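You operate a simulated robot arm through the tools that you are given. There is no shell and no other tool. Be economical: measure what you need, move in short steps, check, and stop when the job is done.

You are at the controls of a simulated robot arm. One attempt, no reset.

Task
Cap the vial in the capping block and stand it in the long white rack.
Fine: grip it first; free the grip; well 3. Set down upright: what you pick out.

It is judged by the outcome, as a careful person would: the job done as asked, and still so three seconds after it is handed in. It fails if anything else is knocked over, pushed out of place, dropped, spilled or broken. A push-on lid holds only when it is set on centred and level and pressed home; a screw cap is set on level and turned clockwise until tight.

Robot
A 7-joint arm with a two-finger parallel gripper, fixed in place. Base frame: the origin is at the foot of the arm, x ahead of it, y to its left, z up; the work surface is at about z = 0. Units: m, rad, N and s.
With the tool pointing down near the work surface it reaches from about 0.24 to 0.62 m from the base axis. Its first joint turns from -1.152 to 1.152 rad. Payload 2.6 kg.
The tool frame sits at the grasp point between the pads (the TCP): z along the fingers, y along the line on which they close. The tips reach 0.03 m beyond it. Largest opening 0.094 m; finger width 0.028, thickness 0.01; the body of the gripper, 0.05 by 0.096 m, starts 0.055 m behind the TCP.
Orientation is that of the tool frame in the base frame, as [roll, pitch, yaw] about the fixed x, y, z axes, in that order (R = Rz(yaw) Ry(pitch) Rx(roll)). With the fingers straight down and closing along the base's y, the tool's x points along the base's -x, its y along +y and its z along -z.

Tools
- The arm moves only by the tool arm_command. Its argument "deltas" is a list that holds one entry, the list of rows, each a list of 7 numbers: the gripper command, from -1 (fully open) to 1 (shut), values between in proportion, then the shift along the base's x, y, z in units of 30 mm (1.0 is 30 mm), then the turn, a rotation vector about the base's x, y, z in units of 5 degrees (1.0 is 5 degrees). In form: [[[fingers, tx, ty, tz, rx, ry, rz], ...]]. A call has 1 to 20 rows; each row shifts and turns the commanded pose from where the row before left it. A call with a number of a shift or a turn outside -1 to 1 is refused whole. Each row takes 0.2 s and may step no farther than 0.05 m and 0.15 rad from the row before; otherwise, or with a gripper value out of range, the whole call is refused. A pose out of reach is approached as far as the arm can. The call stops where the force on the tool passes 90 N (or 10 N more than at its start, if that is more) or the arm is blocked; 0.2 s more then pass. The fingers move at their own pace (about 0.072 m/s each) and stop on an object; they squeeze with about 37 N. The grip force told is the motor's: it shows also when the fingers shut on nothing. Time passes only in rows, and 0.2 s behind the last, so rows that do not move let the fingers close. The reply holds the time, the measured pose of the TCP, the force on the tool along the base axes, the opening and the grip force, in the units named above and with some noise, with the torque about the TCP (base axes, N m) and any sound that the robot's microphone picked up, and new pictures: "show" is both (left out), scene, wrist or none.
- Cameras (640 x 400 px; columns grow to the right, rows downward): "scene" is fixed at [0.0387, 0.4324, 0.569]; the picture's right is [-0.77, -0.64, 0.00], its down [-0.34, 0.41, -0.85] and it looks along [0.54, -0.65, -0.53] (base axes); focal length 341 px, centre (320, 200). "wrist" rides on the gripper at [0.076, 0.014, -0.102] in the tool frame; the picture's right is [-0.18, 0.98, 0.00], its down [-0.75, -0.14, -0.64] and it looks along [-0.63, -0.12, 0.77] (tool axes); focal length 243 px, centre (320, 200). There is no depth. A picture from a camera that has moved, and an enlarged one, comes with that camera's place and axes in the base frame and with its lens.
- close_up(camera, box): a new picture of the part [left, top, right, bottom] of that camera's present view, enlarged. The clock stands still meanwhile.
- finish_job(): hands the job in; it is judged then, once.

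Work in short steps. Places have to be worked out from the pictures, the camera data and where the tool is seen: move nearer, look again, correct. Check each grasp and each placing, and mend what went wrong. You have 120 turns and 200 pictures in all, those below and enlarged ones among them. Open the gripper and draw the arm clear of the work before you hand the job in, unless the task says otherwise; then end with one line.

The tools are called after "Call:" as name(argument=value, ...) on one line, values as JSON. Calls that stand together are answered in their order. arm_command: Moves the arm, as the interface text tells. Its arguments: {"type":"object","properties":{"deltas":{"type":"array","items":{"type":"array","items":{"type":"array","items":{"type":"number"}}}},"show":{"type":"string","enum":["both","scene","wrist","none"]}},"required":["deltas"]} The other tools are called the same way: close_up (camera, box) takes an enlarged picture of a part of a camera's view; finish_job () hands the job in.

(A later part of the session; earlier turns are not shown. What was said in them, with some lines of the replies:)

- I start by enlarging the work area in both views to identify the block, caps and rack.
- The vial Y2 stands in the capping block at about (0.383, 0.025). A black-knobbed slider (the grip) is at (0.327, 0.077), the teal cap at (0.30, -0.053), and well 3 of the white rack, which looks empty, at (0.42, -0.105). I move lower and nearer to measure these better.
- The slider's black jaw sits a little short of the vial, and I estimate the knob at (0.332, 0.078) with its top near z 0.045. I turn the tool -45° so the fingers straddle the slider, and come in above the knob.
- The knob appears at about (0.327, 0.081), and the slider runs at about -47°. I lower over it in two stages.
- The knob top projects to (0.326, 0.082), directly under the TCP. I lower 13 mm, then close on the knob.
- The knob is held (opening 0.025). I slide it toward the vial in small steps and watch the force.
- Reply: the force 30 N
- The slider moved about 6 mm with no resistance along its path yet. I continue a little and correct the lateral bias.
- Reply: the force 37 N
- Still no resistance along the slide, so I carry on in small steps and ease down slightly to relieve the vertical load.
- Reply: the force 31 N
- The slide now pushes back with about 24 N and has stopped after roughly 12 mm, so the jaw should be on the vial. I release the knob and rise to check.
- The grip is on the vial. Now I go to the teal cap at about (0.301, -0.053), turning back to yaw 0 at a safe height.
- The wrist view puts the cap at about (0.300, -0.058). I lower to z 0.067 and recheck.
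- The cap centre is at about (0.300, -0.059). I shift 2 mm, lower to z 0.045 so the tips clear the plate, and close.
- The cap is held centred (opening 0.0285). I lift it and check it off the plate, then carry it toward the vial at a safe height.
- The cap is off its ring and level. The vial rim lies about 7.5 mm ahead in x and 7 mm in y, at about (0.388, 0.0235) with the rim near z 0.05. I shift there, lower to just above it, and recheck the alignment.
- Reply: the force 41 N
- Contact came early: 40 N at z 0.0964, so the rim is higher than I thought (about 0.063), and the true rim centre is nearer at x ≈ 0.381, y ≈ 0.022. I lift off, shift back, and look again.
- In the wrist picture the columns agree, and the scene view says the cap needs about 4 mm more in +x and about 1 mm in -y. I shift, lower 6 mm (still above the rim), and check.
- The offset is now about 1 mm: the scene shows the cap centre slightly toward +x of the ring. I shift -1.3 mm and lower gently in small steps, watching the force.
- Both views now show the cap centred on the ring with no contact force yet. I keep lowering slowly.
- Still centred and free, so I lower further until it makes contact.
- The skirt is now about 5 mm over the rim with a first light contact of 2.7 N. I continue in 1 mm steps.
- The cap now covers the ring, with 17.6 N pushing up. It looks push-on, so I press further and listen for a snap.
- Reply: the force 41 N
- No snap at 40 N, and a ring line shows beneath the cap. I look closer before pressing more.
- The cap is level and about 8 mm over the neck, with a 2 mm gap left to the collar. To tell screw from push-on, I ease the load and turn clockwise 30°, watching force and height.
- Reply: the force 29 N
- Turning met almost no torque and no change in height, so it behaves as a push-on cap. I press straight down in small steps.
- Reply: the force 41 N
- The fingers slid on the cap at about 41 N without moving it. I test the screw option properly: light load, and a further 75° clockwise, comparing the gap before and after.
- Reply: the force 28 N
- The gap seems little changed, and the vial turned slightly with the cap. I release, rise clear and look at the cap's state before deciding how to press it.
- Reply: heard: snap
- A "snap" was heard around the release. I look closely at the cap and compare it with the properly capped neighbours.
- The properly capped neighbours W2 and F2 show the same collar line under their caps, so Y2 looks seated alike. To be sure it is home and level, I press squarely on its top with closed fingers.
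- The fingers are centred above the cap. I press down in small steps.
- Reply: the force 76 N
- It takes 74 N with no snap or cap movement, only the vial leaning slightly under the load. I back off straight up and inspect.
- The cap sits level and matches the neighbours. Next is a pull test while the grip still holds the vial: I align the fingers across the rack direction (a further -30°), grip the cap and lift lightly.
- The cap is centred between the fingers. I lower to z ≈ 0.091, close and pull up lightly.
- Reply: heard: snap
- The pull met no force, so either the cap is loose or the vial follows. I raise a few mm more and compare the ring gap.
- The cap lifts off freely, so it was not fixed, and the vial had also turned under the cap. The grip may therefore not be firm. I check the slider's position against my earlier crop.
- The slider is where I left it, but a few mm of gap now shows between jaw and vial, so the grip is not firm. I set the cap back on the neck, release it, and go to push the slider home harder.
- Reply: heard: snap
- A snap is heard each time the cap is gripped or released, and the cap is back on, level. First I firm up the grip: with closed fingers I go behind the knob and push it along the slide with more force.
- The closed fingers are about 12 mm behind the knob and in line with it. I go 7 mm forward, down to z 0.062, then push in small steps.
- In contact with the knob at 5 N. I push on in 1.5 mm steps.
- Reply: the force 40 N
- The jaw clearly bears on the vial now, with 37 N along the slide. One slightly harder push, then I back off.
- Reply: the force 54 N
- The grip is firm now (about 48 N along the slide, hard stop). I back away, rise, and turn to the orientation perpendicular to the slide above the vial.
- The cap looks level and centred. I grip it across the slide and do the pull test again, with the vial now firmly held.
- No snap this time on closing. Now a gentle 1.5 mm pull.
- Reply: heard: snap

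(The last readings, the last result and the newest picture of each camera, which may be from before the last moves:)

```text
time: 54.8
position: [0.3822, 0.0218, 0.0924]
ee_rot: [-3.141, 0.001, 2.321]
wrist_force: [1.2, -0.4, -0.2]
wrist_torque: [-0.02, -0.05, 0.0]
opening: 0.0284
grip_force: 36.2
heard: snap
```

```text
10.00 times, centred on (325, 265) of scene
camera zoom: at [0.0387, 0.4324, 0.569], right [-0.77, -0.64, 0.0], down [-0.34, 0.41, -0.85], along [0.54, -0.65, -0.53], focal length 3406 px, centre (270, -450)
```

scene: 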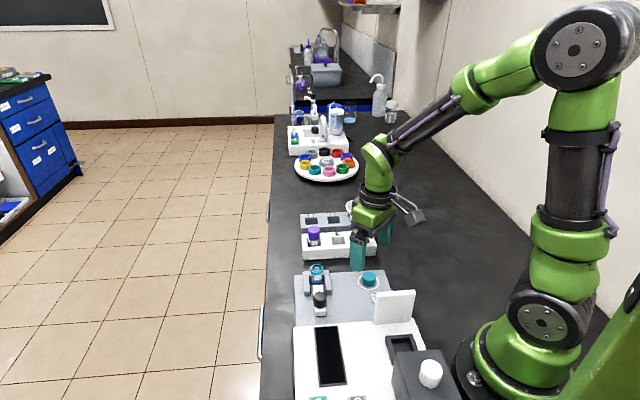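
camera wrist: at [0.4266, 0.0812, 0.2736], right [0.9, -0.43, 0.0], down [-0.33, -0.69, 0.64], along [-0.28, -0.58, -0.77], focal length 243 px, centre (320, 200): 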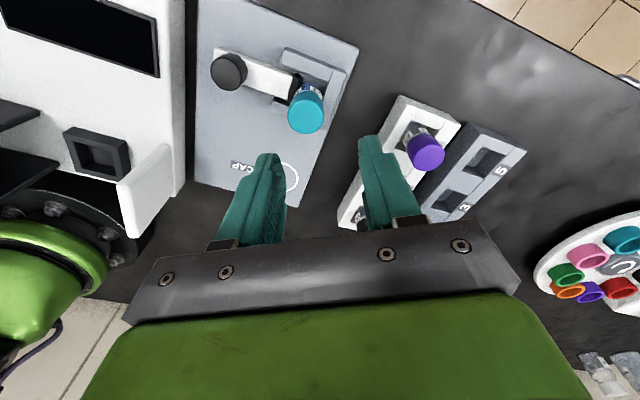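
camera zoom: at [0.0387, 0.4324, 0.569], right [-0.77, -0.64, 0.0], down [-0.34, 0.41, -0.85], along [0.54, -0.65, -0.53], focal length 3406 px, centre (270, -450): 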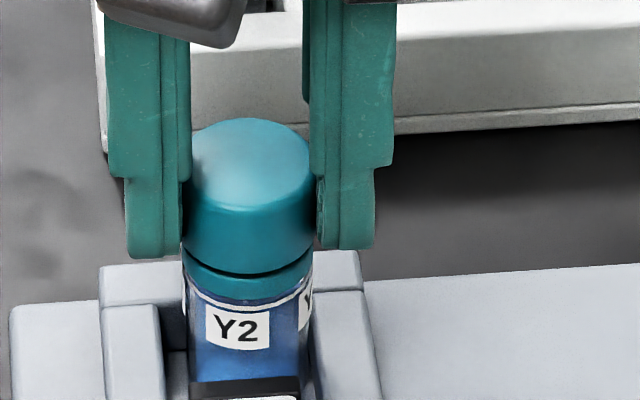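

The pull gave a snap, and the cap came up. So it engages something but is not home. I lower it again in separate small steps to learn exactly when the snap comes.

Call:
arm_command(deltas=[[[1, 0, 0, -0.025, 0, 0, 0], [1, 0, 0, -0.025, 0, 0, 0]]], show="none")

Call:
arm_command(deltas=[[[1, 0, 0, -0.025, 0, 0, 0], [1, 0, 0, -0.025, 0, 0, 0]]], show="none")

Call:
arm_command(deltas=[[[1, 0, 0, -0.025, 0, 0, 0], [1, 0, 0, -0.025, 0, 0, 0]]], show="none")

Call:
close_up(camera="scene", box=[300, 245, 350, 285])

```text
time: 55.4
position: [0.3822, 0.0202, 0.0911]
ee_rot: [3.141, -0.001, 2.324]
wrist_force: [0.1, 0.3, 0.2]
wrist_torque: [0.01, 0.0, -0.01]
opening: 0.0285
grip_force: 37.2
```

```text
time: 56.0
position: [0.3829, 0.02, 0.0902]
ee_rot: [3.14, 0.002, 2.321]
wrist_force: [-0.8, 0.2, 7.2]
wrist_torque: [0.0, 0.0, 0.01]
opening: 0.0286
grip_force: 37.2
```

```text
time: 56.6
position: [0.3825, 0.0201, 0.0886]
ee_rot: [3.137, 0.001, 2.32]
wrist_force: [-3.5, 1.2, 28.1]
wrist_torque: [-0.07, 0.17, -0.02]
opening: 0.0285
grip_force: 36.6
```

```text
10.00 times, centred on (325, 265) of scene
camera zoom: at [0.0386, 0.4324, 0.569], right [-0.77, -0.64, 0.0], down [-0.34, 0.41, -0.85], along [0.54, -0.65, -0.53], focal length 3406 px, centre (270, -450)
```

zoom: 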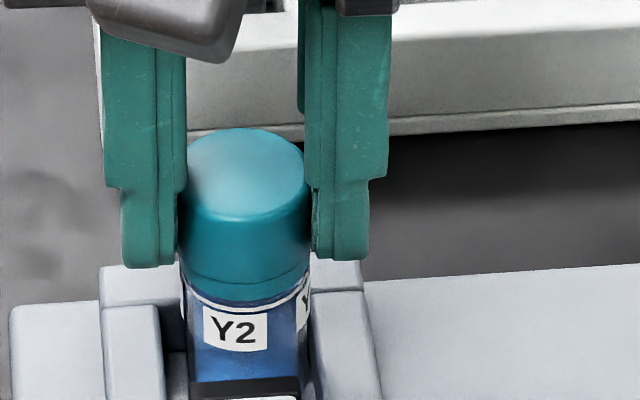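

No snap going on, just a firm rising force to 28 N. I now turn clockwise under this load with the vial firmly gripped, reading the torque in stages.

Call:
arm_command(deltas=[[[1, 0, 0, 0, 0, 0, -1], [1, 0, 0, 0, 0, 0, -1], [1, 0, 0, 0, 0, 0, -1], [1, 0, 0, 0, 0, 0, -1], [1, 0, 0, 0, 0, 0, -1], [1, 0, 0, 0, 0, 0, -1]]], show="none")

Call:
arm_command(deltas=[[[1, 0, 0, 0, 0, 0, -1], [1, 0, 0, 0, 0, 0, -1], [1, 0, 0, 0, 0, 0, -1], [1, 0, 0, 0, 0, 0, -1], [1, 0, 0, 0, 0, 0, -1], [1, 0, 0, 0, 0, 0, -1]]], show="none")

Call:
arm_command(deltas=[[[1, 0, 0, 0, 0, 0, -1], [1, 0, 0, 0, 0, 0, -1], [1, 0, 0, 0, 0, 0, -1], [1, 0, 0, 0, 0, 0, -1], [1, 0, 0, 0, 0, 0, -1], [1, 0, 0, 0, 0, 0, -1]]], show="none")

Call:
close_up(camera="scene", box=[300, 245, 350, 285])

Call:
close_up(camera="wrist", box=[240, 80, 400, 200])

```text
time: 58.0
position: [0.384, 0.0201, 0.0885]
ee_rot: [3.14, 0.001, 1.795]
wrist_force: [1.3, 1.4, 28.6]
wrist_torque: [-0.02, -0.06, 0.05]
opening: 0.0283
grip_force: 37.0
```

```text
time: 59.4
position: [0.3828, 0.0205, 0.0876]
ee_rot: [3.141, -0.002, 1.272]
wrist_force: [2.3, 1.9, 27.0]
wrist_torque: [0.02, -0.03, 0.02]
opening: 0.0288
grip_force: 36.9
```

```text
time: 60.8
position: [0.3848, 0.021, 0.0877]
ee_rot: [3.139, -0.001, 0.749]
wrist_force: [3.5, 0.8, 26.5]
wrist_torque: [0.0, -0.1, 0.02]
opening: 0.0285
grip_force: 36.9
```

```text
10.00 times, centred on (325, 265) of scene
camera zoom: at [0.0386, 0.4324, 0.569], right [-0.77, -0.64, 0.0], down [-0.34, 0.41, -0.85], along [0.54, -0.65, -0.53], focal length 3406 px, centre (270, -450)
```

zoom: 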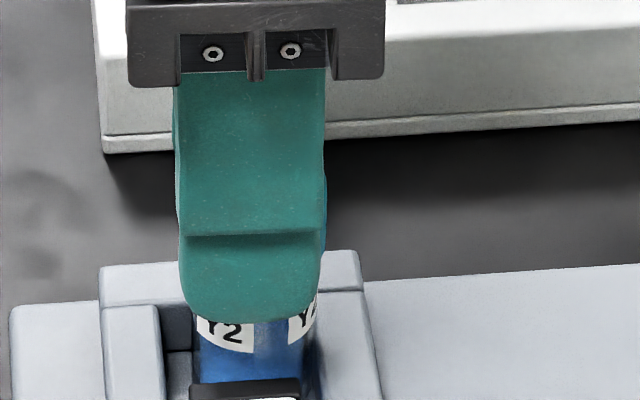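

```text
3.33 times, centred on (320, 140) of wrist
camera zoom: at [0.4491, 0.0606, 0.1911], right [0.53, -0.85, 0.0], down [-0.65, -0.41, 0.64], along [-0.54, -0.34, -0.77], focal length 809 px, centre (320, 400)
```

zoom: 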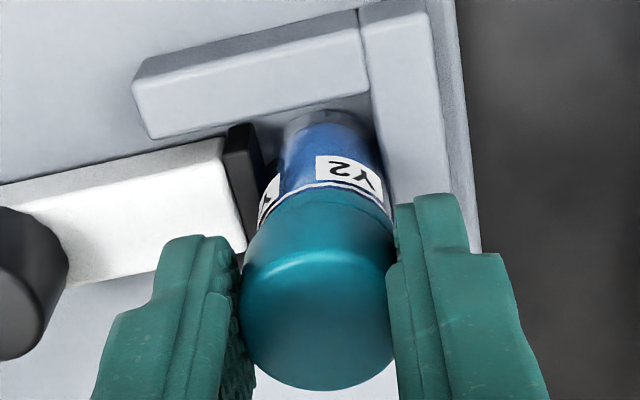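

The torque stays tiny and the vial follows a bit, but the height fell slightly over the turn, which could be a thread taking up. I regrip for more turns: open in place, turn back 180°, close, and turn clockwise again.

Call:
arm_command(deltas=[[[0, 0, 0, 0, 0, 0, 0], [0, 0, 0, 0, 0, 0, 0], [0, 0, 0, 0.05, 0, 0, 1], [0, 0, 0, 0, 0, 0, 1], [0, 0, 0, 0, 0, 0, 1], [0, 0, 0, 0, 0, 0, 1], [0, 0, 0, 0, 0, 0, 1], [0, 0, 0, 0, 0, 0, 1], [0, 0, 0, 0, 0, 0, 1], [0, 0, 0, 0, 0, 0, 1], [0, 0, 0, 0, 0, 0, 1], [0, 0, 0, 0, 0, 0, 1], [0, 0, 0, 0, 0, 0, 1], [0, 0, 0, 0, 0, 0, 1], [0, 0, 0, 0, 0, 0, 1], [0, 0, 0, 0, 0, 0, 1], [0, 0, 0, 0, 0, 0, 1], [0, 0, 0, 0, 0, 0, 1], [0, 0, 0, 0, 0, 0, 1], [0, 0, 0, 0, 0, 0, 1]]], show="none")

Call:
close_up(camera="scene", box=[300, 245, 350, 285])

Call:
close_up(camera="wrist", box=[240, 80, 400, 200])

```text
time: 65.0
position: [0.3829, 0.0193, 0.0886]
ee_rot: [-3.141, 0.001, 2.325]
wrist_force: [0.6, 0.0, 0.4]
wrist_torque: [0.0, -0.02, 0.01]
opening: 0.0469
grip_force: 0.0
heard: snap
```

```text
10.00 times, centred on (325, 265) of scene
camera zoom: at [0.0387, 0.4324, 0.569], right [-0.77, -0.64, 0.0], down [-0.34, 0.41, -0.85], along [0.54, -0.65, -0.53], focal length 3406 px, centre (270, -450)
```

zoom: 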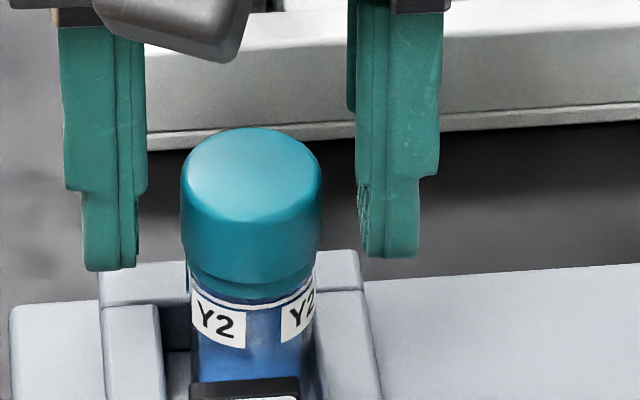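

```text
3.33 times, centred on (320, 140) of wrist
camera zoom: at [0.341, 0.0846, 0.1919], right [0.84, 0.54, 0.0], down [0.41, -0.65, 0.64], along [0.35, -0.54, -0.77], focal length 809 px, centre (320, 400)
```

zoom: 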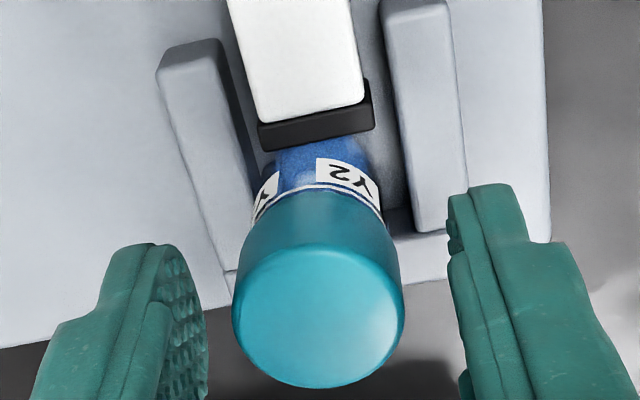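

The snaps alternate cleanly: on at release, off when disturbed or pulled, on again at release. So the lid has just latched now, and it looks level and fully down. I leave it untouched and go free the slider grip: rise, move above the knob and lower over it.

Call:
arm_command(deltas=[[[0, 0, 0, 0.8, 0, 0, 0], [0, 0, 0, 0.9, 0, 0, 0], [-0.5, -0.55, 0.58, 0.2, 0, 0, 0], [-1, -0.55, 0.58, 0, 0, 0, 0], [-1, -0.53, 0.56, 0, 0, 0, 0], [-1, 0, 0, -0.9, 0, 0, 0], [-1, 0, 0, -0.9, 0, 0, 0], [-1, 0, 0, -0.9, 0, 0, 0], [-1, 0, 0, 0, 0, 0, 0]]], show="none")

Call:
close_up(camera="wrist", box=[200, 80, 440, 240])

Call:
close_up(camera="scene", box=[285, 245, 365, 330])

```text
time: 67.0
position: [0.3339, 0.0728, 0.064]
ee_rot: [-3.142, 0.001, 2.323]
wrist_force: [0.0, -0.4, -0.2]
wrist_torque: [0.01, -0.03, 0.01]
opening: 0.094
grip_force: 0.0
```

```text
2.50 times, centred on (320, 160) of wrist
camera zoom: at [0.2923, 0.1366, 0.1676], right [0.84, 0.54, 0.0], down [0.41, -0.65, 0.64], along [0.34, -0.54, -0.77], focal length 606 px, centre (320, 300)
```

zoom: 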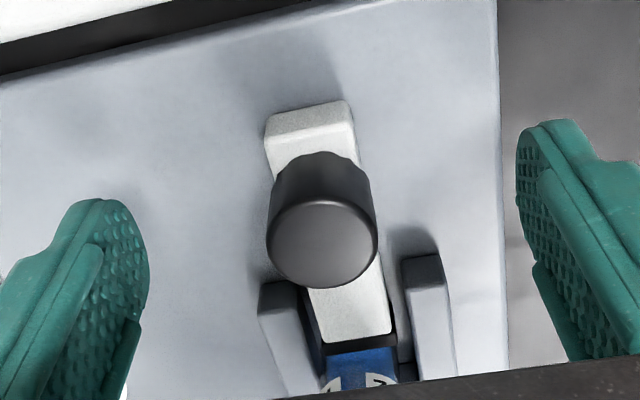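

```text
4.71 times, centred on (325, 288) of scene
camera zoom: at [0.0387, 0.4324, 0.569], right [-0.77, -0.64, 0.0], down [-0.34, 0.41, -0.85], along [0.54, -0.65, -0.53], focal length 1603 px, centre (296, -212)
```

zoom: 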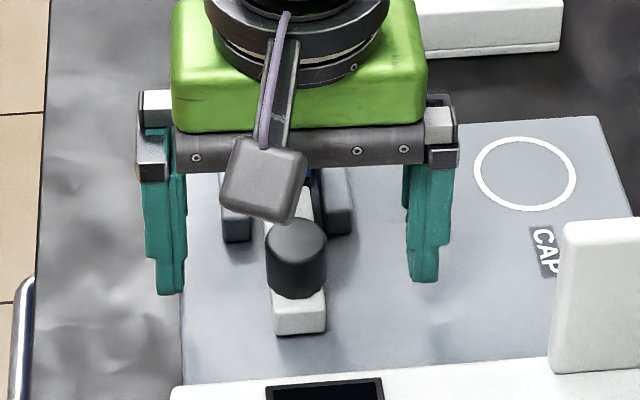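

The knob is centred between the fingers. I lower, close, and draw the slider back about 12 mm.

Call:
arm_command(deltas=[[[-1, 0, 0, -0.36, 0, 0, 0], [0, 0, 0, 0, 0, 0, 0], [1, 0, 0, 0, 0, 0, 0], [1, 0, 0, 0, 0, 0, 0], [1, 0, 0, 0, 0, 0, 0], [1, -0.046, 0.049, 0, 0, 0, 0], [1, -0.046, 0.049, 0, 0, 0, 0], [1, -0.046, 0.049, 0, 0, 0, 0], [1, -0.046, 0.049, 0, 0, 0, 0], [1, -0.046, 0.049, 0, 0, 0, 0], [1, -0.046, 0.049, 0, 0, 0, 0], [1, 0, 0, 0, 0, 0, 0]]], show="none")

Call:
close_up(camera="wrist", box=[200, 80, 440, 240])

Call:
close_up(camera="scene", box=[285, 255, 365, 330])

```text
time: 69.6
position: [0.325, 0.0814, 0.0527]
ee_rot: [3.141, 0.0, 2.32]
wrist_force: [2.1, 2.4, -13.2]
wrist_torque: [0.35, -0.18, 0.04]
opening: 0.0251
grip_force: 45.7
```

```text
2.50 times, centred on (320, 160) of wrist
camera zoom: at [0.2838, 0.1453, 0.1571], right [0.84, 0.54, 0.0], down [0.41, -0.65, 0.64], along [0.34, -0.54, -0.77], focal length 606 px, centre (320, 300)
```

zoom: 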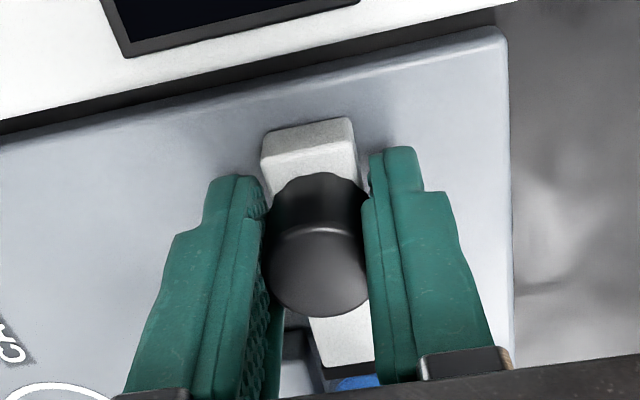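

```text
5.33 times, centred on (325, 292) of scene
camera zoom: at [0.0387, 0.4324, 0.569], right [-0.77, -0.64, 0.0], down [-0.34, 0.41, -0.85], along [0.54, -0.65, -0.53], focal length 1816 px, centre (293, -293)
```

zoom: 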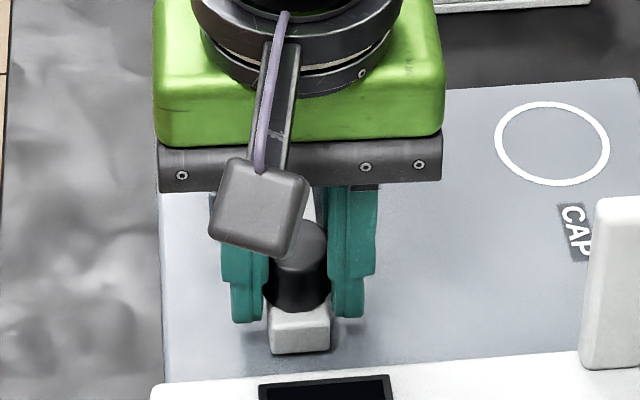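

The slider is back at its original place and the vial should be free. I release the knob, rise, and go above the vial with the fingers turned to close across the rack's width.

Call:
arm_command(deltas=[[[0, 0, 0, 0, 0, 0, 0], [-0.5, 0, 0, 0, 0, 0, 0], [-1, 0, 0, 0.3, 0, 0, 0], [-1, 0, 0, 0.9, 0, 0, -1], [-0.3, 0, 0, 0.9, 0, 0, -1], [-0.3, 0, 0, 0.9, 0, 0, -1], [-0.3, 0.32, -0.34, 0.4, 0, 0, -1], [-0.3, 0.32, -0.34, 0, 0, 0, -1], [-0.3, 0.32, -0.34, 0, 0, 0, -1], [-0.3, 0.32, -0.34, 0, 0, 0, -1], [-0.3, 0.32, -0.34, 0, 0, 0, -1], [-0.3, 0.32, -0.34, 0, 0, 0, -1], [-0.3, 0, 0, 0, 0, 0, -1], [-0.3, 0, 0, 0, 0, 0, -1], [-0.3, 0, 0, 0, 0, 0, -1], [-0.3, 0, 0, 0, 0, 0, -1], [-0.3, 0, 0, 0, 0, 0, -1], [-0.3, 0, 0, 0, 0, 0, -1], [-0.3, 0, 0, 0, 0, 0, -1], [-0.3, 0, 0, 0, 0, 0, -1]]], show="none")

Call:
close_up(camera="wrist", box=[200, 60, 440, 220])

Call:
close_up(camera="scene", box=[300, 245, 350, 285])

```text
time: 73.8
position: [0.3827, 0.0189, 0.1557]
ee_rot: [-3.141, -0.001, 0.837]
wrist_force: [0.0, 0.5, -0.6]
wrist_torque: [-0.01, 0.03, -0.02]
opening: 0.0611
grip_force: 0.0
```

```text
2.50 times, centred on (320, 140) of wrist
camera zoom: at [0.4446, 0.0653, 0.2594], right [0.61, -0.8, 0.0], down [-0.61, -0.46, 0.64], along [-0.51, -0.39, -0.77], focal length 606 px, centre (320, 350)
```

zoom: 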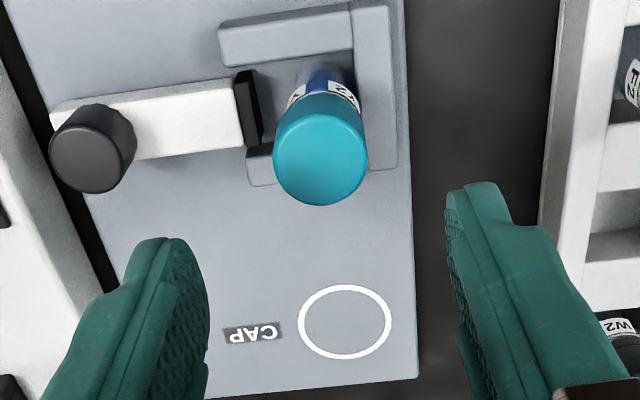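

```text
10.00 times, centred on (325, 265) of scene
camera zoom: at [0.0387, 0.4324, 0.569], right [-0.77, -0.64, 0.0], down [-0.34, 0.41, -0.85], along [0.54, -0.65, -0.53], focal length 3406 px, centre (270, -450)
```

zoom: 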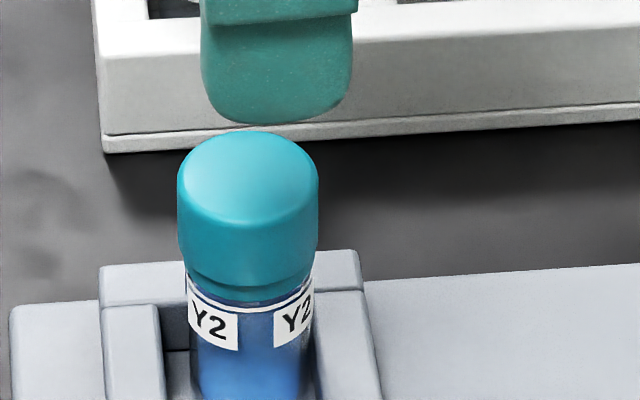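

The jaw is clear of the vial and the cap sits snugly. I lower and grip the cap gently, centred.

Call:
arm_command(deltas=[[[-0.3, 0, 0.02, -0.8, 0, 0, -1], [-0.3, 0, 0, -0.8, 0, 0, 0], [-0.3, 0, 0, -0.6, 0, 0, 0], [-0.3, 0, 0, 0, 0, 0, 0]]], show="none")

Call:
close_up(camera="wrist", box=[220, 80, 420, 220])

```text
time: 74.8
position: [0.3832, 0.0189, 0.0899]
ee_rot: [3.141, 0.001, 0.751]
wrist_force: [-0.3, -0.1, -0.1]
wrist_torque: [0.0, -0.02, 0.01]
opening: 0.0615
grip_force: 0.1
```

```text
2.86 times, centred on (320, 150) of wrist
camera zoom: at [0.4489, 0.0606, 0.1931], right [0.54, -0.84, 0.0], down [-0.65, -0.41, 0.64], along [-0.54, -0.34, -0.77], focal length 693 px, centre (320, 343)
```

zoom: 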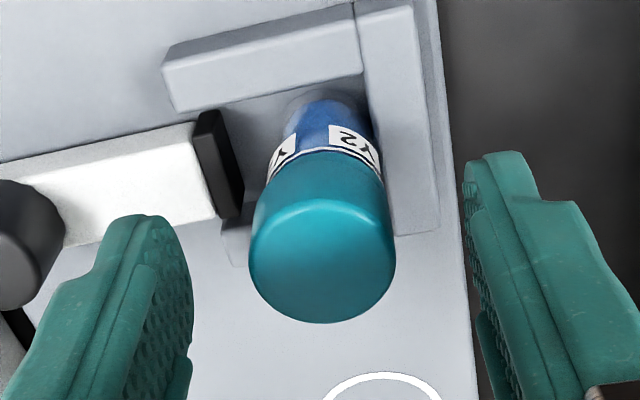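

Centred. I close on the cap and listen, then lift a few mm separately.

Call:
arm_command(deltas=[[[0.2, 0, 0, 0, 0, 0, 0], [1, 0, 0, 0, 0, 0, 0], [1, 0, 0, 0, 0, 0, 0], [1, 0, 0, 0, 0, 0, 0]]], show="none")

Call:
arm_command(deltas=[[[1, 0, 0, 0.1, 0, 0, 0], [1, 0, 0, 0.1, 0, 0, 0], [1, 0, 0, 0, 0, 0, 0]]], show="none")

Call:
close_up(camera="wrist", box=[220, 80, 420, 220])

Call:
close_up(camera="scene", box=[300, 245, 350, 285])

```text
time: 75.8
position: [0.3827, 0.0205, 0.0906]
ee_rot: [3.141, 0.0, 0.75]
wrist_force: [0.4, -0.1, -0.6]
wrist_torque: [0.01, 0.06, 0.0]
opening: 0.0283
grip_force: 36.7
```

```text
time: 76.6
position: [0.3835, 0.0197, 0.0964]
ee_rot: [-3.141, -0.001, 0.753]
wrist_force: [-0.3, 0.0, -0.3]
wrist_torque: [0.01, 0.01, -0.04]
opening: 0.0281
grip_force: 36.3
```

```text
2.86 times, centred on (320, 150) of wrist
camera zoom: at [0.4489, 0.0609, 0.1994], right [0.54, -0.84, 0.0], down [-0.65, -0.41, 0.64], along [-0.54, -0.34, -0.77], focal length 693 px, centre (320, 343)
```

zoom: 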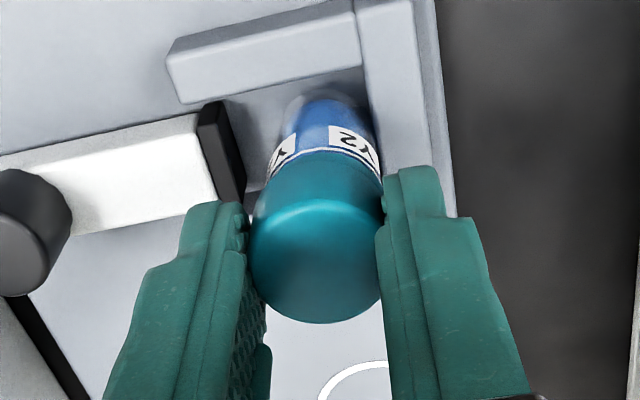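

```text
10.00 times, centred on (325, 265) of scene
camera zoom: at [0.0387, 0.4324, 0.569], right [-0.77, -0.64, 0.0], down [-0.34, 0.41, -0.85], along [0.54, -0.65, -0.53], focal length 3406 px, centre (270, -450)
```

zoom: 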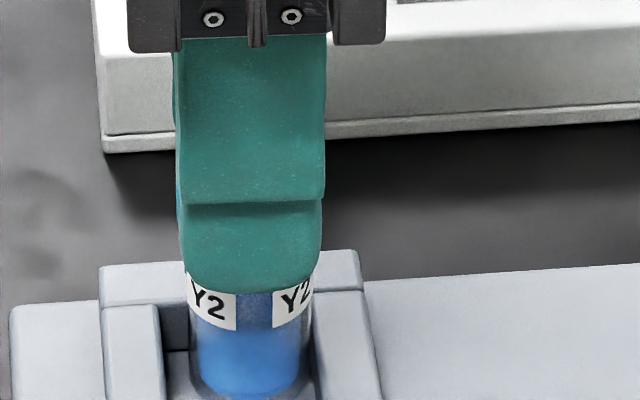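

No snap, and the vial comes up with its cap, so the lid holds. I lift clear and carry it toward well 3 at about (0.42, -0.108), staying high.

Call:
arm_command(deltas=[[[1, 0, 0, 0.4, 0, 0, 0], [1, 0, 0, 0.6, 0, 0, 0], [1, 0, 0, 0.7, 0, 0, 0], [1, 0, 0, 0.8, 0, 0, 0], [1, 0, 0, 0.6, 0, 0, 0], [1, 0.2, -0.7, 0, 0, 0, 0], [1, 0.2, -0.7, 0, 0, 0, 0], [1, 0.2, -0.7, 0, 0, 0, 0], [1, 0.2, -0.7, 0, 0, 0, 0], [1, 0.2, -0.7, 0, 0, 0, 0], [1, 0.2, -0.7, 0, 0, 0, 0], [1, 0, 0, 0, 0, 0, 0]]], show="both")

Call:
close_up(camera="scene", box=[285, 175, 405, 265])

Call:
close_up(camera="wrist", box=[180, 20, 460, 200])

```text
time: 79.2
position: [0.4201, -0.1057, 0.1888]
ee_rot: [-3.14, 0.0, 0.751]
wrist_force: [-0.4, -0.6, -1.1]
wrist_torque: [-0.04, 0.01, 0.02]
opening: 0.028
grip_force: 37.4
camera wrist: at [0.4852, -0.0648, 0.2922], right [0.54, -0.84, 0.0], down [-0.65, -0.41, 0.64], along [-0.54, -0.34, -0.77], focal length 243 px, centre (320, 200)
```

scene: 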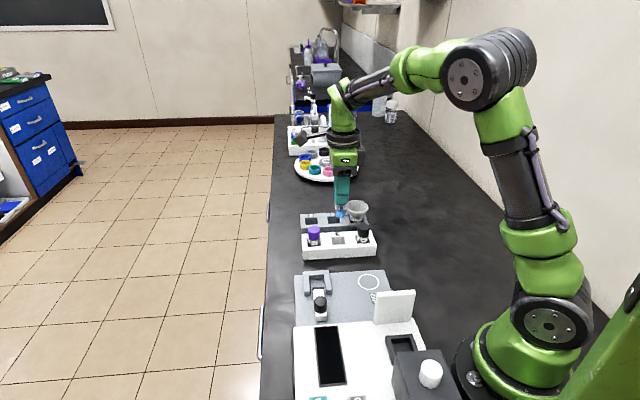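
wrist: 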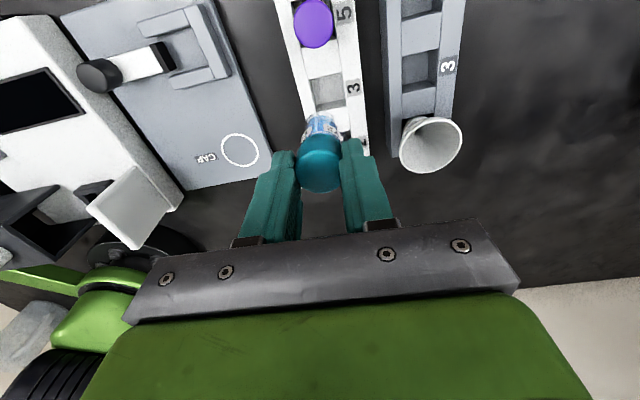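

```text
4.44 times, centred on (345, 220) of scene
camera zoom: at [0.0387, 0.4324, 0.569], right [-0.77, -0.64, 0.0], down [-0.34, 0.41, -0.85], along [0.54, -0.65, -0.53], focal length 1514 px, centre (209, 111)
```

zoom: 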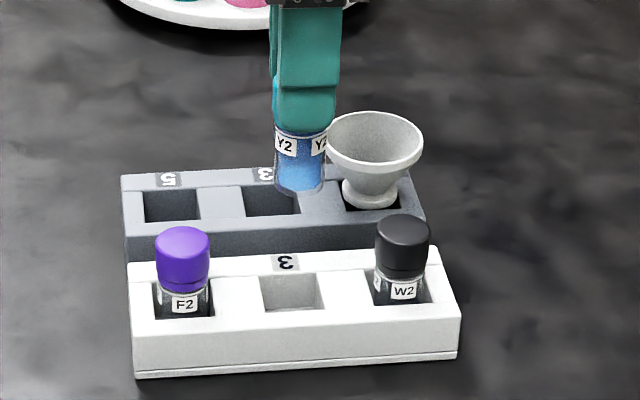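

```text
2.22 times, centred on (320, 110) of wrist
camera zoom: at [0.4852, -0.0648, 0.2922], right [0.54, -0.84, 0.0], down [-0.65, -0.41, 0.64], along [-0.54, -0.34, -0.77], focal length 539 px, centre (320, 400)
```

zoom: 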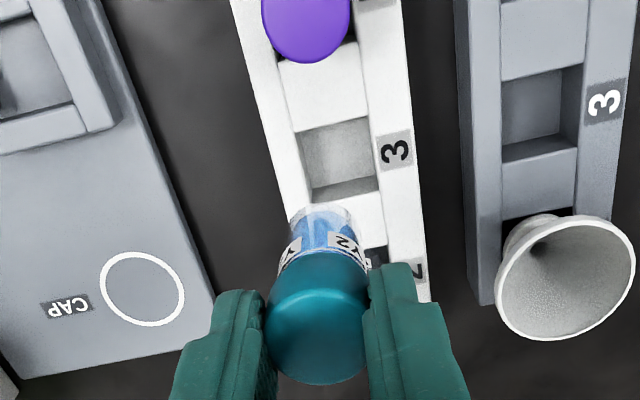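

The wrist and scene views agree that well 3 (labelled 3, empty) is centred at about (0.428, -0.1105), with the rack top near z 0.032. I shift there and lower to just above the well.

Call:
arm_command(deltas=[[[1, 0.26, -0.16, 0, 0, 0, 0], [1, 0, 0, -0.8, 0, 0, 0], [1, 0, 0, -0.8, 0, 0, 0], [1, 0, 0, -0.6, 0, 0, 0], [1, 0, 0, 0, 0, 0, 0]]], show="none")

Call:
close_up(camera="scene", box=[300, 205, 380, 265])

Call:
close_up(camera="wrist", box=[220, 60, 420, 200])

```text
time: 80.4
position: [0.4268, -0.1108, 0.1228]
ee_rot: [-3.141, -0.001, 0.75]
wrist_force: [-0.3, 0.3, -0.7]
wrist_torque: [0.03, 0.03, 0.0]
opening: 0.0279
grip_force: 37.1
```

```text
6.67 times, centred on (340, 235) of scene
camera zoom: at [0.0387, 0.4324, 0.569], right [-0.77, -0.64, 0.0], down [-0.34, 0.41, -0.85], along [0.54, -0.65, -0.53], focal length 2271 px, centre (187, -33)
```

zoom: 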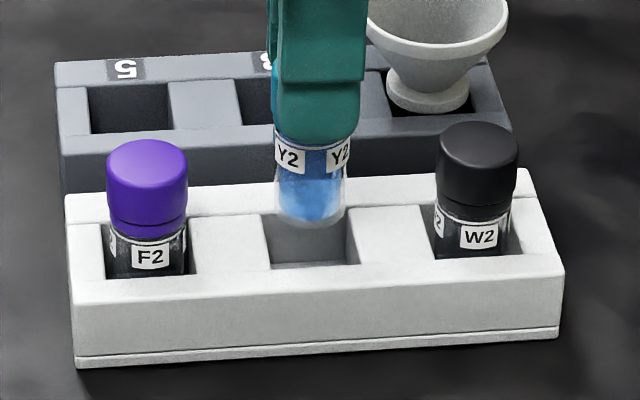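

```text
2.86 times, centred on (320, 130) of wrist
camera zoom: at [0.4926, -0.0704, 0.2258], right [0.54, -0.84, 0.0], down [-0.65, -0.41, 0.64], along [-0.54, -0.34, -0.77], focal length 693 px, centre (320, 400)
```

zoom: 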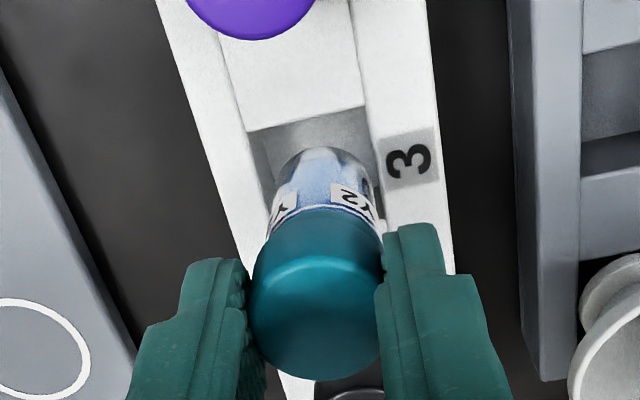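

The vial lines up with well 3 in both views. I lower it slowly into the well, watching for contact.

Call:
arm_command(deltas=[[[1, 0, 0, -0.25, 0, 0, 0], [1, 0, 0, -0.25, 0, 0, 0], [1, 0, 0, -0.15, 0, 0, 0], [1, 0, 0, 0, 0, 0, 0]]], show="none")

Call:
close_up(camera="scene", box=[300, 205, 380, 265])

Call:
close_up(camera="wrist", box=[220, 60, 420, 200])

```text
time: 81.4
position: [0.4259, -0.1098, 0.1021]
ee_rot: [-3.141, 0.001, 0.751]
wrist_force: [-0.3, 0.7, -1.3]
wrist_torque: [0.01, 0.0, 0.01]
opening: 0.0278
grip_force: 37.2
```

```text
6.67 times, centred on (340, 235) of scene
camera zoom: at [0.0387, 0.4324, 0.569], right [-0.77, -0.64, 0.0], down [-0.34, 0.41, -0.85], along [0.54, -0.65, -0.53], focal length 2271 px, centre (187, -33)
```

zoom: 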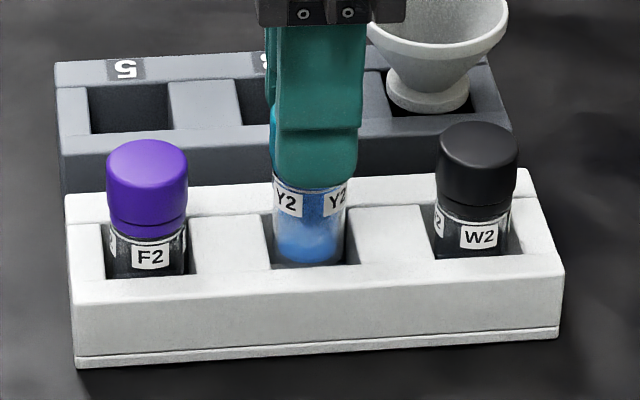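

```text
2.86 times, centred on (320, 130) of wrist
camera zoom: at [0.4924, -0.0698, 0.2065], right [0.54, -0.84, 0.0], down [-0.65, -0.41, 0.64], along [-0.54, -0.34, -0.77], focal length 693 px, centre (320, 400)
```

zoom: 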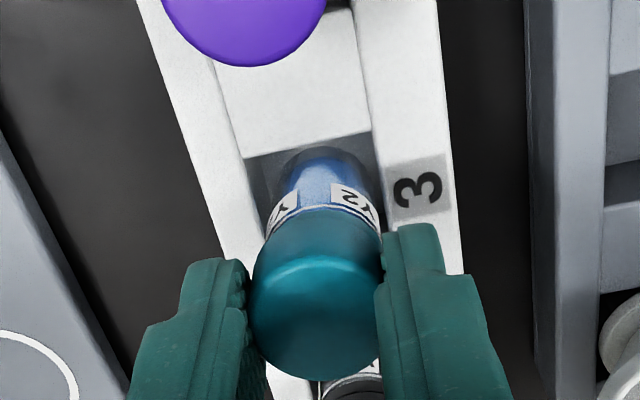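

It enters freely. By comparison with the neighbours it has about 20 mm more to go, so I continue in small steps.

Call:
arm_command(deltas=[[[1, 0, 0, -0.15, 0, 0, 0], [1, 0, 0, -0.15, 0, 0, 0], [1, 0, 0, -0.1, 0, 0, 0], [1, 0, 0, 0, 0, 0, 0]]], show="none")

Call:
close_up(camera="scene", box=[300, 205, 380, 265])

```text
time: 82.4
position: [0.427, -0.111, 0.0896]
ee_rot: [-3.141, -0.001, 0.751]
wrist_force: [0.1, 0.4, -0.3]
wrist_torque: [0.03, 0.02, -0.03]
opening: 0.0275
grip_force: 36.9
```

```text
6.67 times, centred on (340, 235) of scene
camera zoom: at [0.0387, 0.4324, 0.569], right [-0.77, -0.64, 0.0], down [-0.34, 0.41, -0.85], along [0.54, -0.65, -0.53], focal length 2271 px, centre (187, -33)
```

zoom: 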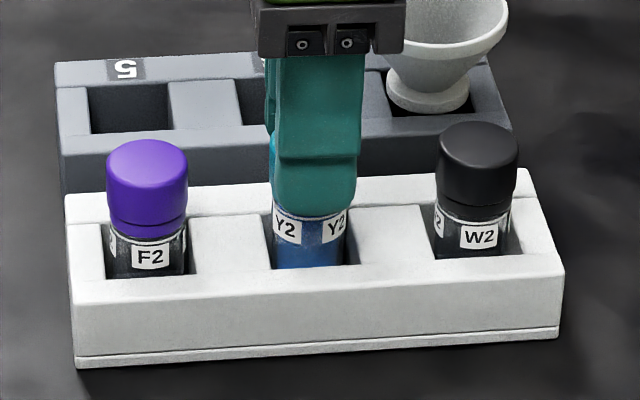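

About 6–7 mm to go. I lower in 1.5 mm steps until it touches the floor of the well.

Call:
arm_command(deltas=[[[1, 0, 0, -0.05, 0, 0, 0], [1, 0, 0, -0.05, 0, 0, 0], [1, 0, 0, -0.05, 0, 0, 0], [1, 0, 0, -0.03, 0, 0, 0], [1, 0, 0, 0, 0, 0, 0]]], show="none")

Call:
close_up(camera="scene", box=[300, 205, 380, 265])

```text
time: 83.6
position: [0.426, -0.1104, 0.0863]
ee_rot: [3.141, 0.0, 0.754]
wrist_force: [-0.4, 0.8, -0.3]
wrist_torque: [0.03, -0.01, -0.04]
opening: 0.0275
grip_force: 36.3
```

```text
6.67 times, centred on (340, 235) of scene
camera zoom: at [0.0387, 0.4324, 0.569], right [-0.77, -0.64, 0.0], down [-0.34, 0.41, -0.85], along [0.54, -0.65, -0.53], focal length 2271 px, centre (187, -33)
```

zoom: 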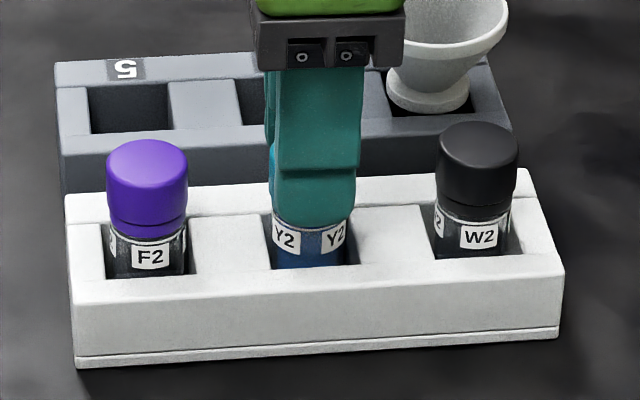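

Still no contact. I carry on in 1 mm steps.

Call:
arm_command(deltas=[[[1, 0, 0, -0.035, 0, 0, 0], [1, 0, 0, -0.035, 0, 0, 0], [1, 0, 0, -0.035, 0, 0, 0], [1, 0, 0, 0, 0, 0, 0]]], show="none")

Call:
close_up(camera="scene", box=[300, 205, 380, 265])

```text
time: 84.6
position: [0.4281, -0.1121, 0.0857]
ee_rot: [3.138, -0.003, 0.75]
wrist_force: [-3.9, 1.0, 28.7]
wrist_torque: [0.08, 0.27, 0.05]
opening: 0.0276
grip_force: 36.7
```

```text
6.67 times, centred on (340, 235) of scene
camera zoom: at [0.0386, 0.4324, 0.569], right [-0.77, -0.64, 0.0], down [-0.34, 0.41, -0.85], along [0.54, -0.65, -0.53], focal length 2271 px, centre (187, -33)
```

zoom: 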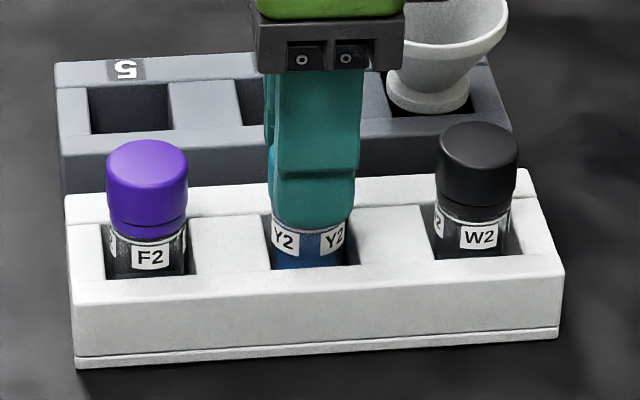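

The vial is on the floor of the well (28.7 N, cap pressed at the same time). I ease off the load, then open and listen.

Call:
arm_command(deltas=[[[1, 0, 0, 0.04, 0, 0, 0], [0.5, 0, 0, 0, 0, 0, 0], [0.2, 0, 0, 0, 0, 0, 0], [0, 0, 0, 0, 0, 0, 0], [0, 0, 0, 0, 0, 0, 0]]], show="none")

Call:
close_up(camera="wrist", box=[220, 60, 420, 200])

Call:
close_up(camera="scene", box=[300, 205, 380, 265])

```text
time: 85.8
position: [0.4267, -0.1109, 0.084]
ee_rot: [3.141, 0.0, 0.751]
wrist_force: [0.0, -0.3, -0.2]
wrist_torque: [-0.02, -0.04, 0.01]
opening: 0.0467
grip_force: 0.1
```

```text
2.86 times, centred on (320, 130) of wrist
camera zoom: at [0.4921, -0.0699, 0.1867], right [0.54, -0.84, 0.0], down [-0.65, -0.41, 0.64], along [-0.54, -0.34, -0.77], focal length 693 px, centre (320, 400)
```

zoom: 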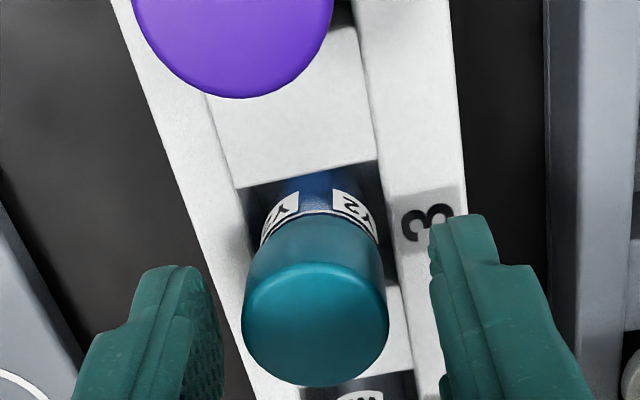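

```text
6.67 times, centred on (340, 235) of scene
camera zoom: at [0.0387, 0.4324, 0.569], right [-0.77, -0.64, 0.0], down [-0.34, 0.41, -0.85], along [0.54, -0.65, -0.53], focal length 2271 px, centre (187, -33)
```

zoom: 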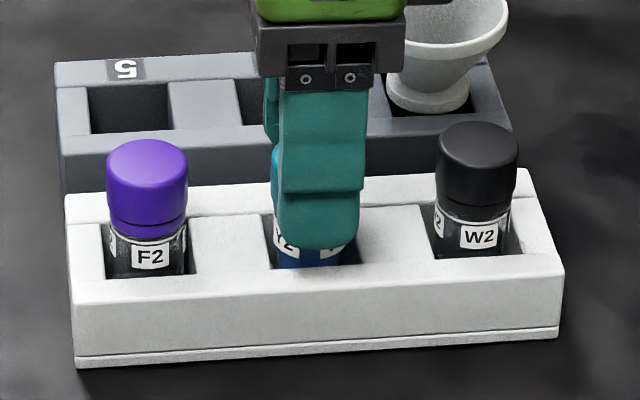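

It is released without a snap. I rise straight up and look at the standing vial from both cameras.

Call:
arm_command(deltas=[[[0, 0, 0, 0.6, 0, 0, 0], [0, 0, 0, 0.9, 0, 0, 0], [0, 0, 0, 0.9, 0, 0, 0], [0, 0, 0, 0, 0, 0, 0]]], show="none")

Call:
close_up(camera="scene", box=[310, 210, 370, 255])

Call:
close_up(camera="wrist", box=[220, 30, 420, 170])

```text
time: 86.8
position: [0.4276, -0.1097, 0.1573]
ee_rot: [-3.14, 0.0, 0.752]
wrist_force: [0.3, -1.1, 0.0]
wrist_torque: [0.01, 0.04, -0.02]
opening: 0.0469
grip_force: 0.0
```

```text
8.89 times, centred on (340, 232) of scene
camera zoom: at [0.0387, 0.4324, 0.569], right [-0.77, -0.64, 0.0], down [-0.34, 0.41, -0.85], along [0.54, -0.65, -0.53], focal length 3028 px, centre (142, -89)
```

zoom: 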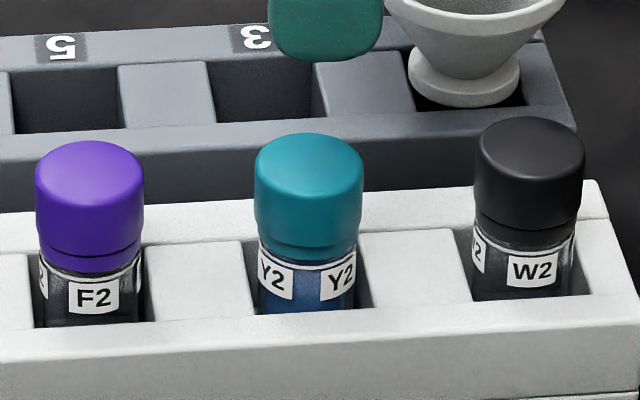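

```text
2.86 times, centred on (320, 100) of wrist
camera zoom: at [0.4928, -0.0703, 0.2597], right [0.54, -0.84, 0.0], down [-0.65, -0.41, 0.64], along [-0.54, -0.34, -0.77], focal length 693 px, centre (320, 486)
```

zoom: 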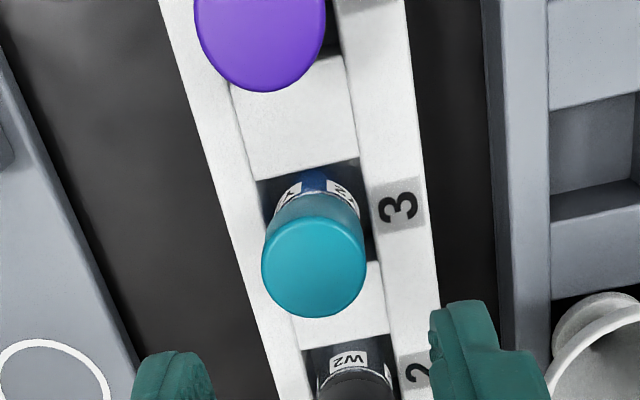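

Y2 stands upright in well 3, capped level like its neighbours, and nothing else is disturbed. I open and draw the arm clear, then take a last look.

Call:
arm_command(deltas=[[[-1, 0, 0, 0.9, 0, 0, 0], [-1, 0, 0, 0.9, 0, 0, 0], [-1, 0, 0, 0.9, 0, 0, 0], [-1, 0, 0, 0.9, 0, 0, 0], [-1, -0.5, 0.9, 0.3, 0, 0, 0], [-1, -0.5, 0.9, 0, 0, 0, 0], [-1, -0.5, 0.9, 0, 0, 0, 0], [-1, -0.5, 0.9, 0, 0, 0, 0], [-1, -0.3, 0.9, 0, 0, 0, 0], [-1, 0, 0.9, 0, 0, 0, 0], [-1, 0, 0, 0, 0, 0, 0]]], show="scene")

Call:
close_up(camera="scene", box=[280, 190, 440, 330])

```text
time: 89.2
position: [0.3571, 0.053, 0.2736]
ee_rot: [3.14, 0.0, 0.752]
wrist_force: [-0.7, -0.7, 0.9]
wrist_torque: [0.03, 0.01, -0.02]
opening: 0.094
grip_force: 0.1
```

scene: 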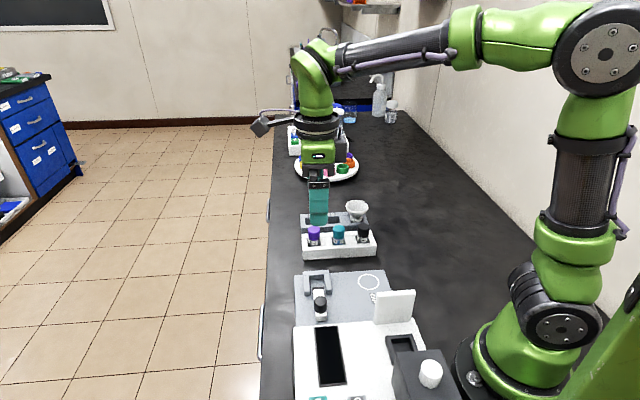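

```text
2.86 times, centred on (360, 260) of scene
camera zoom: at [0.0387, 0.4324, 0.569], right [-0.77, -0.64, 0.0], down [-0.34, 0.41, -0.85], along [0.54, -0.65, -0.53], focal length 973 px, centre (206, 29)
```

zoom: 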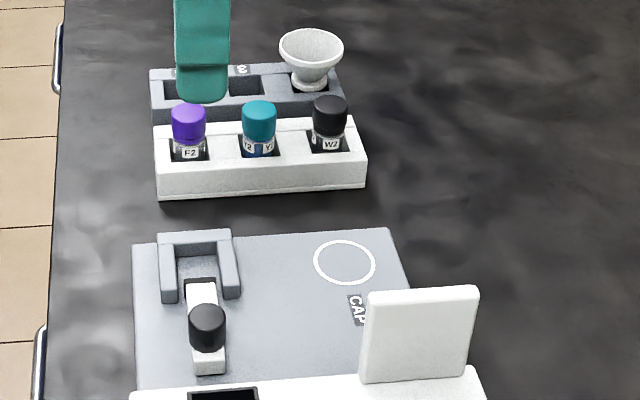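

The vial stands upright and capped in well 3, the block's grip is freed, and the arm is open and clear, so I hand the job in.

Call:
finish_job()

```text
The job is handed in.
```

Vial Y2 is capped and stands upright in well 3 of the white rack, with the capping block's grip freed and nothing else knocked or moved. The lid lifted the vial's weight without slipping. In earlier pull tests, with the vial still clamped, it came off twice, so I reseated it before the move but did not repeat a hard pull.
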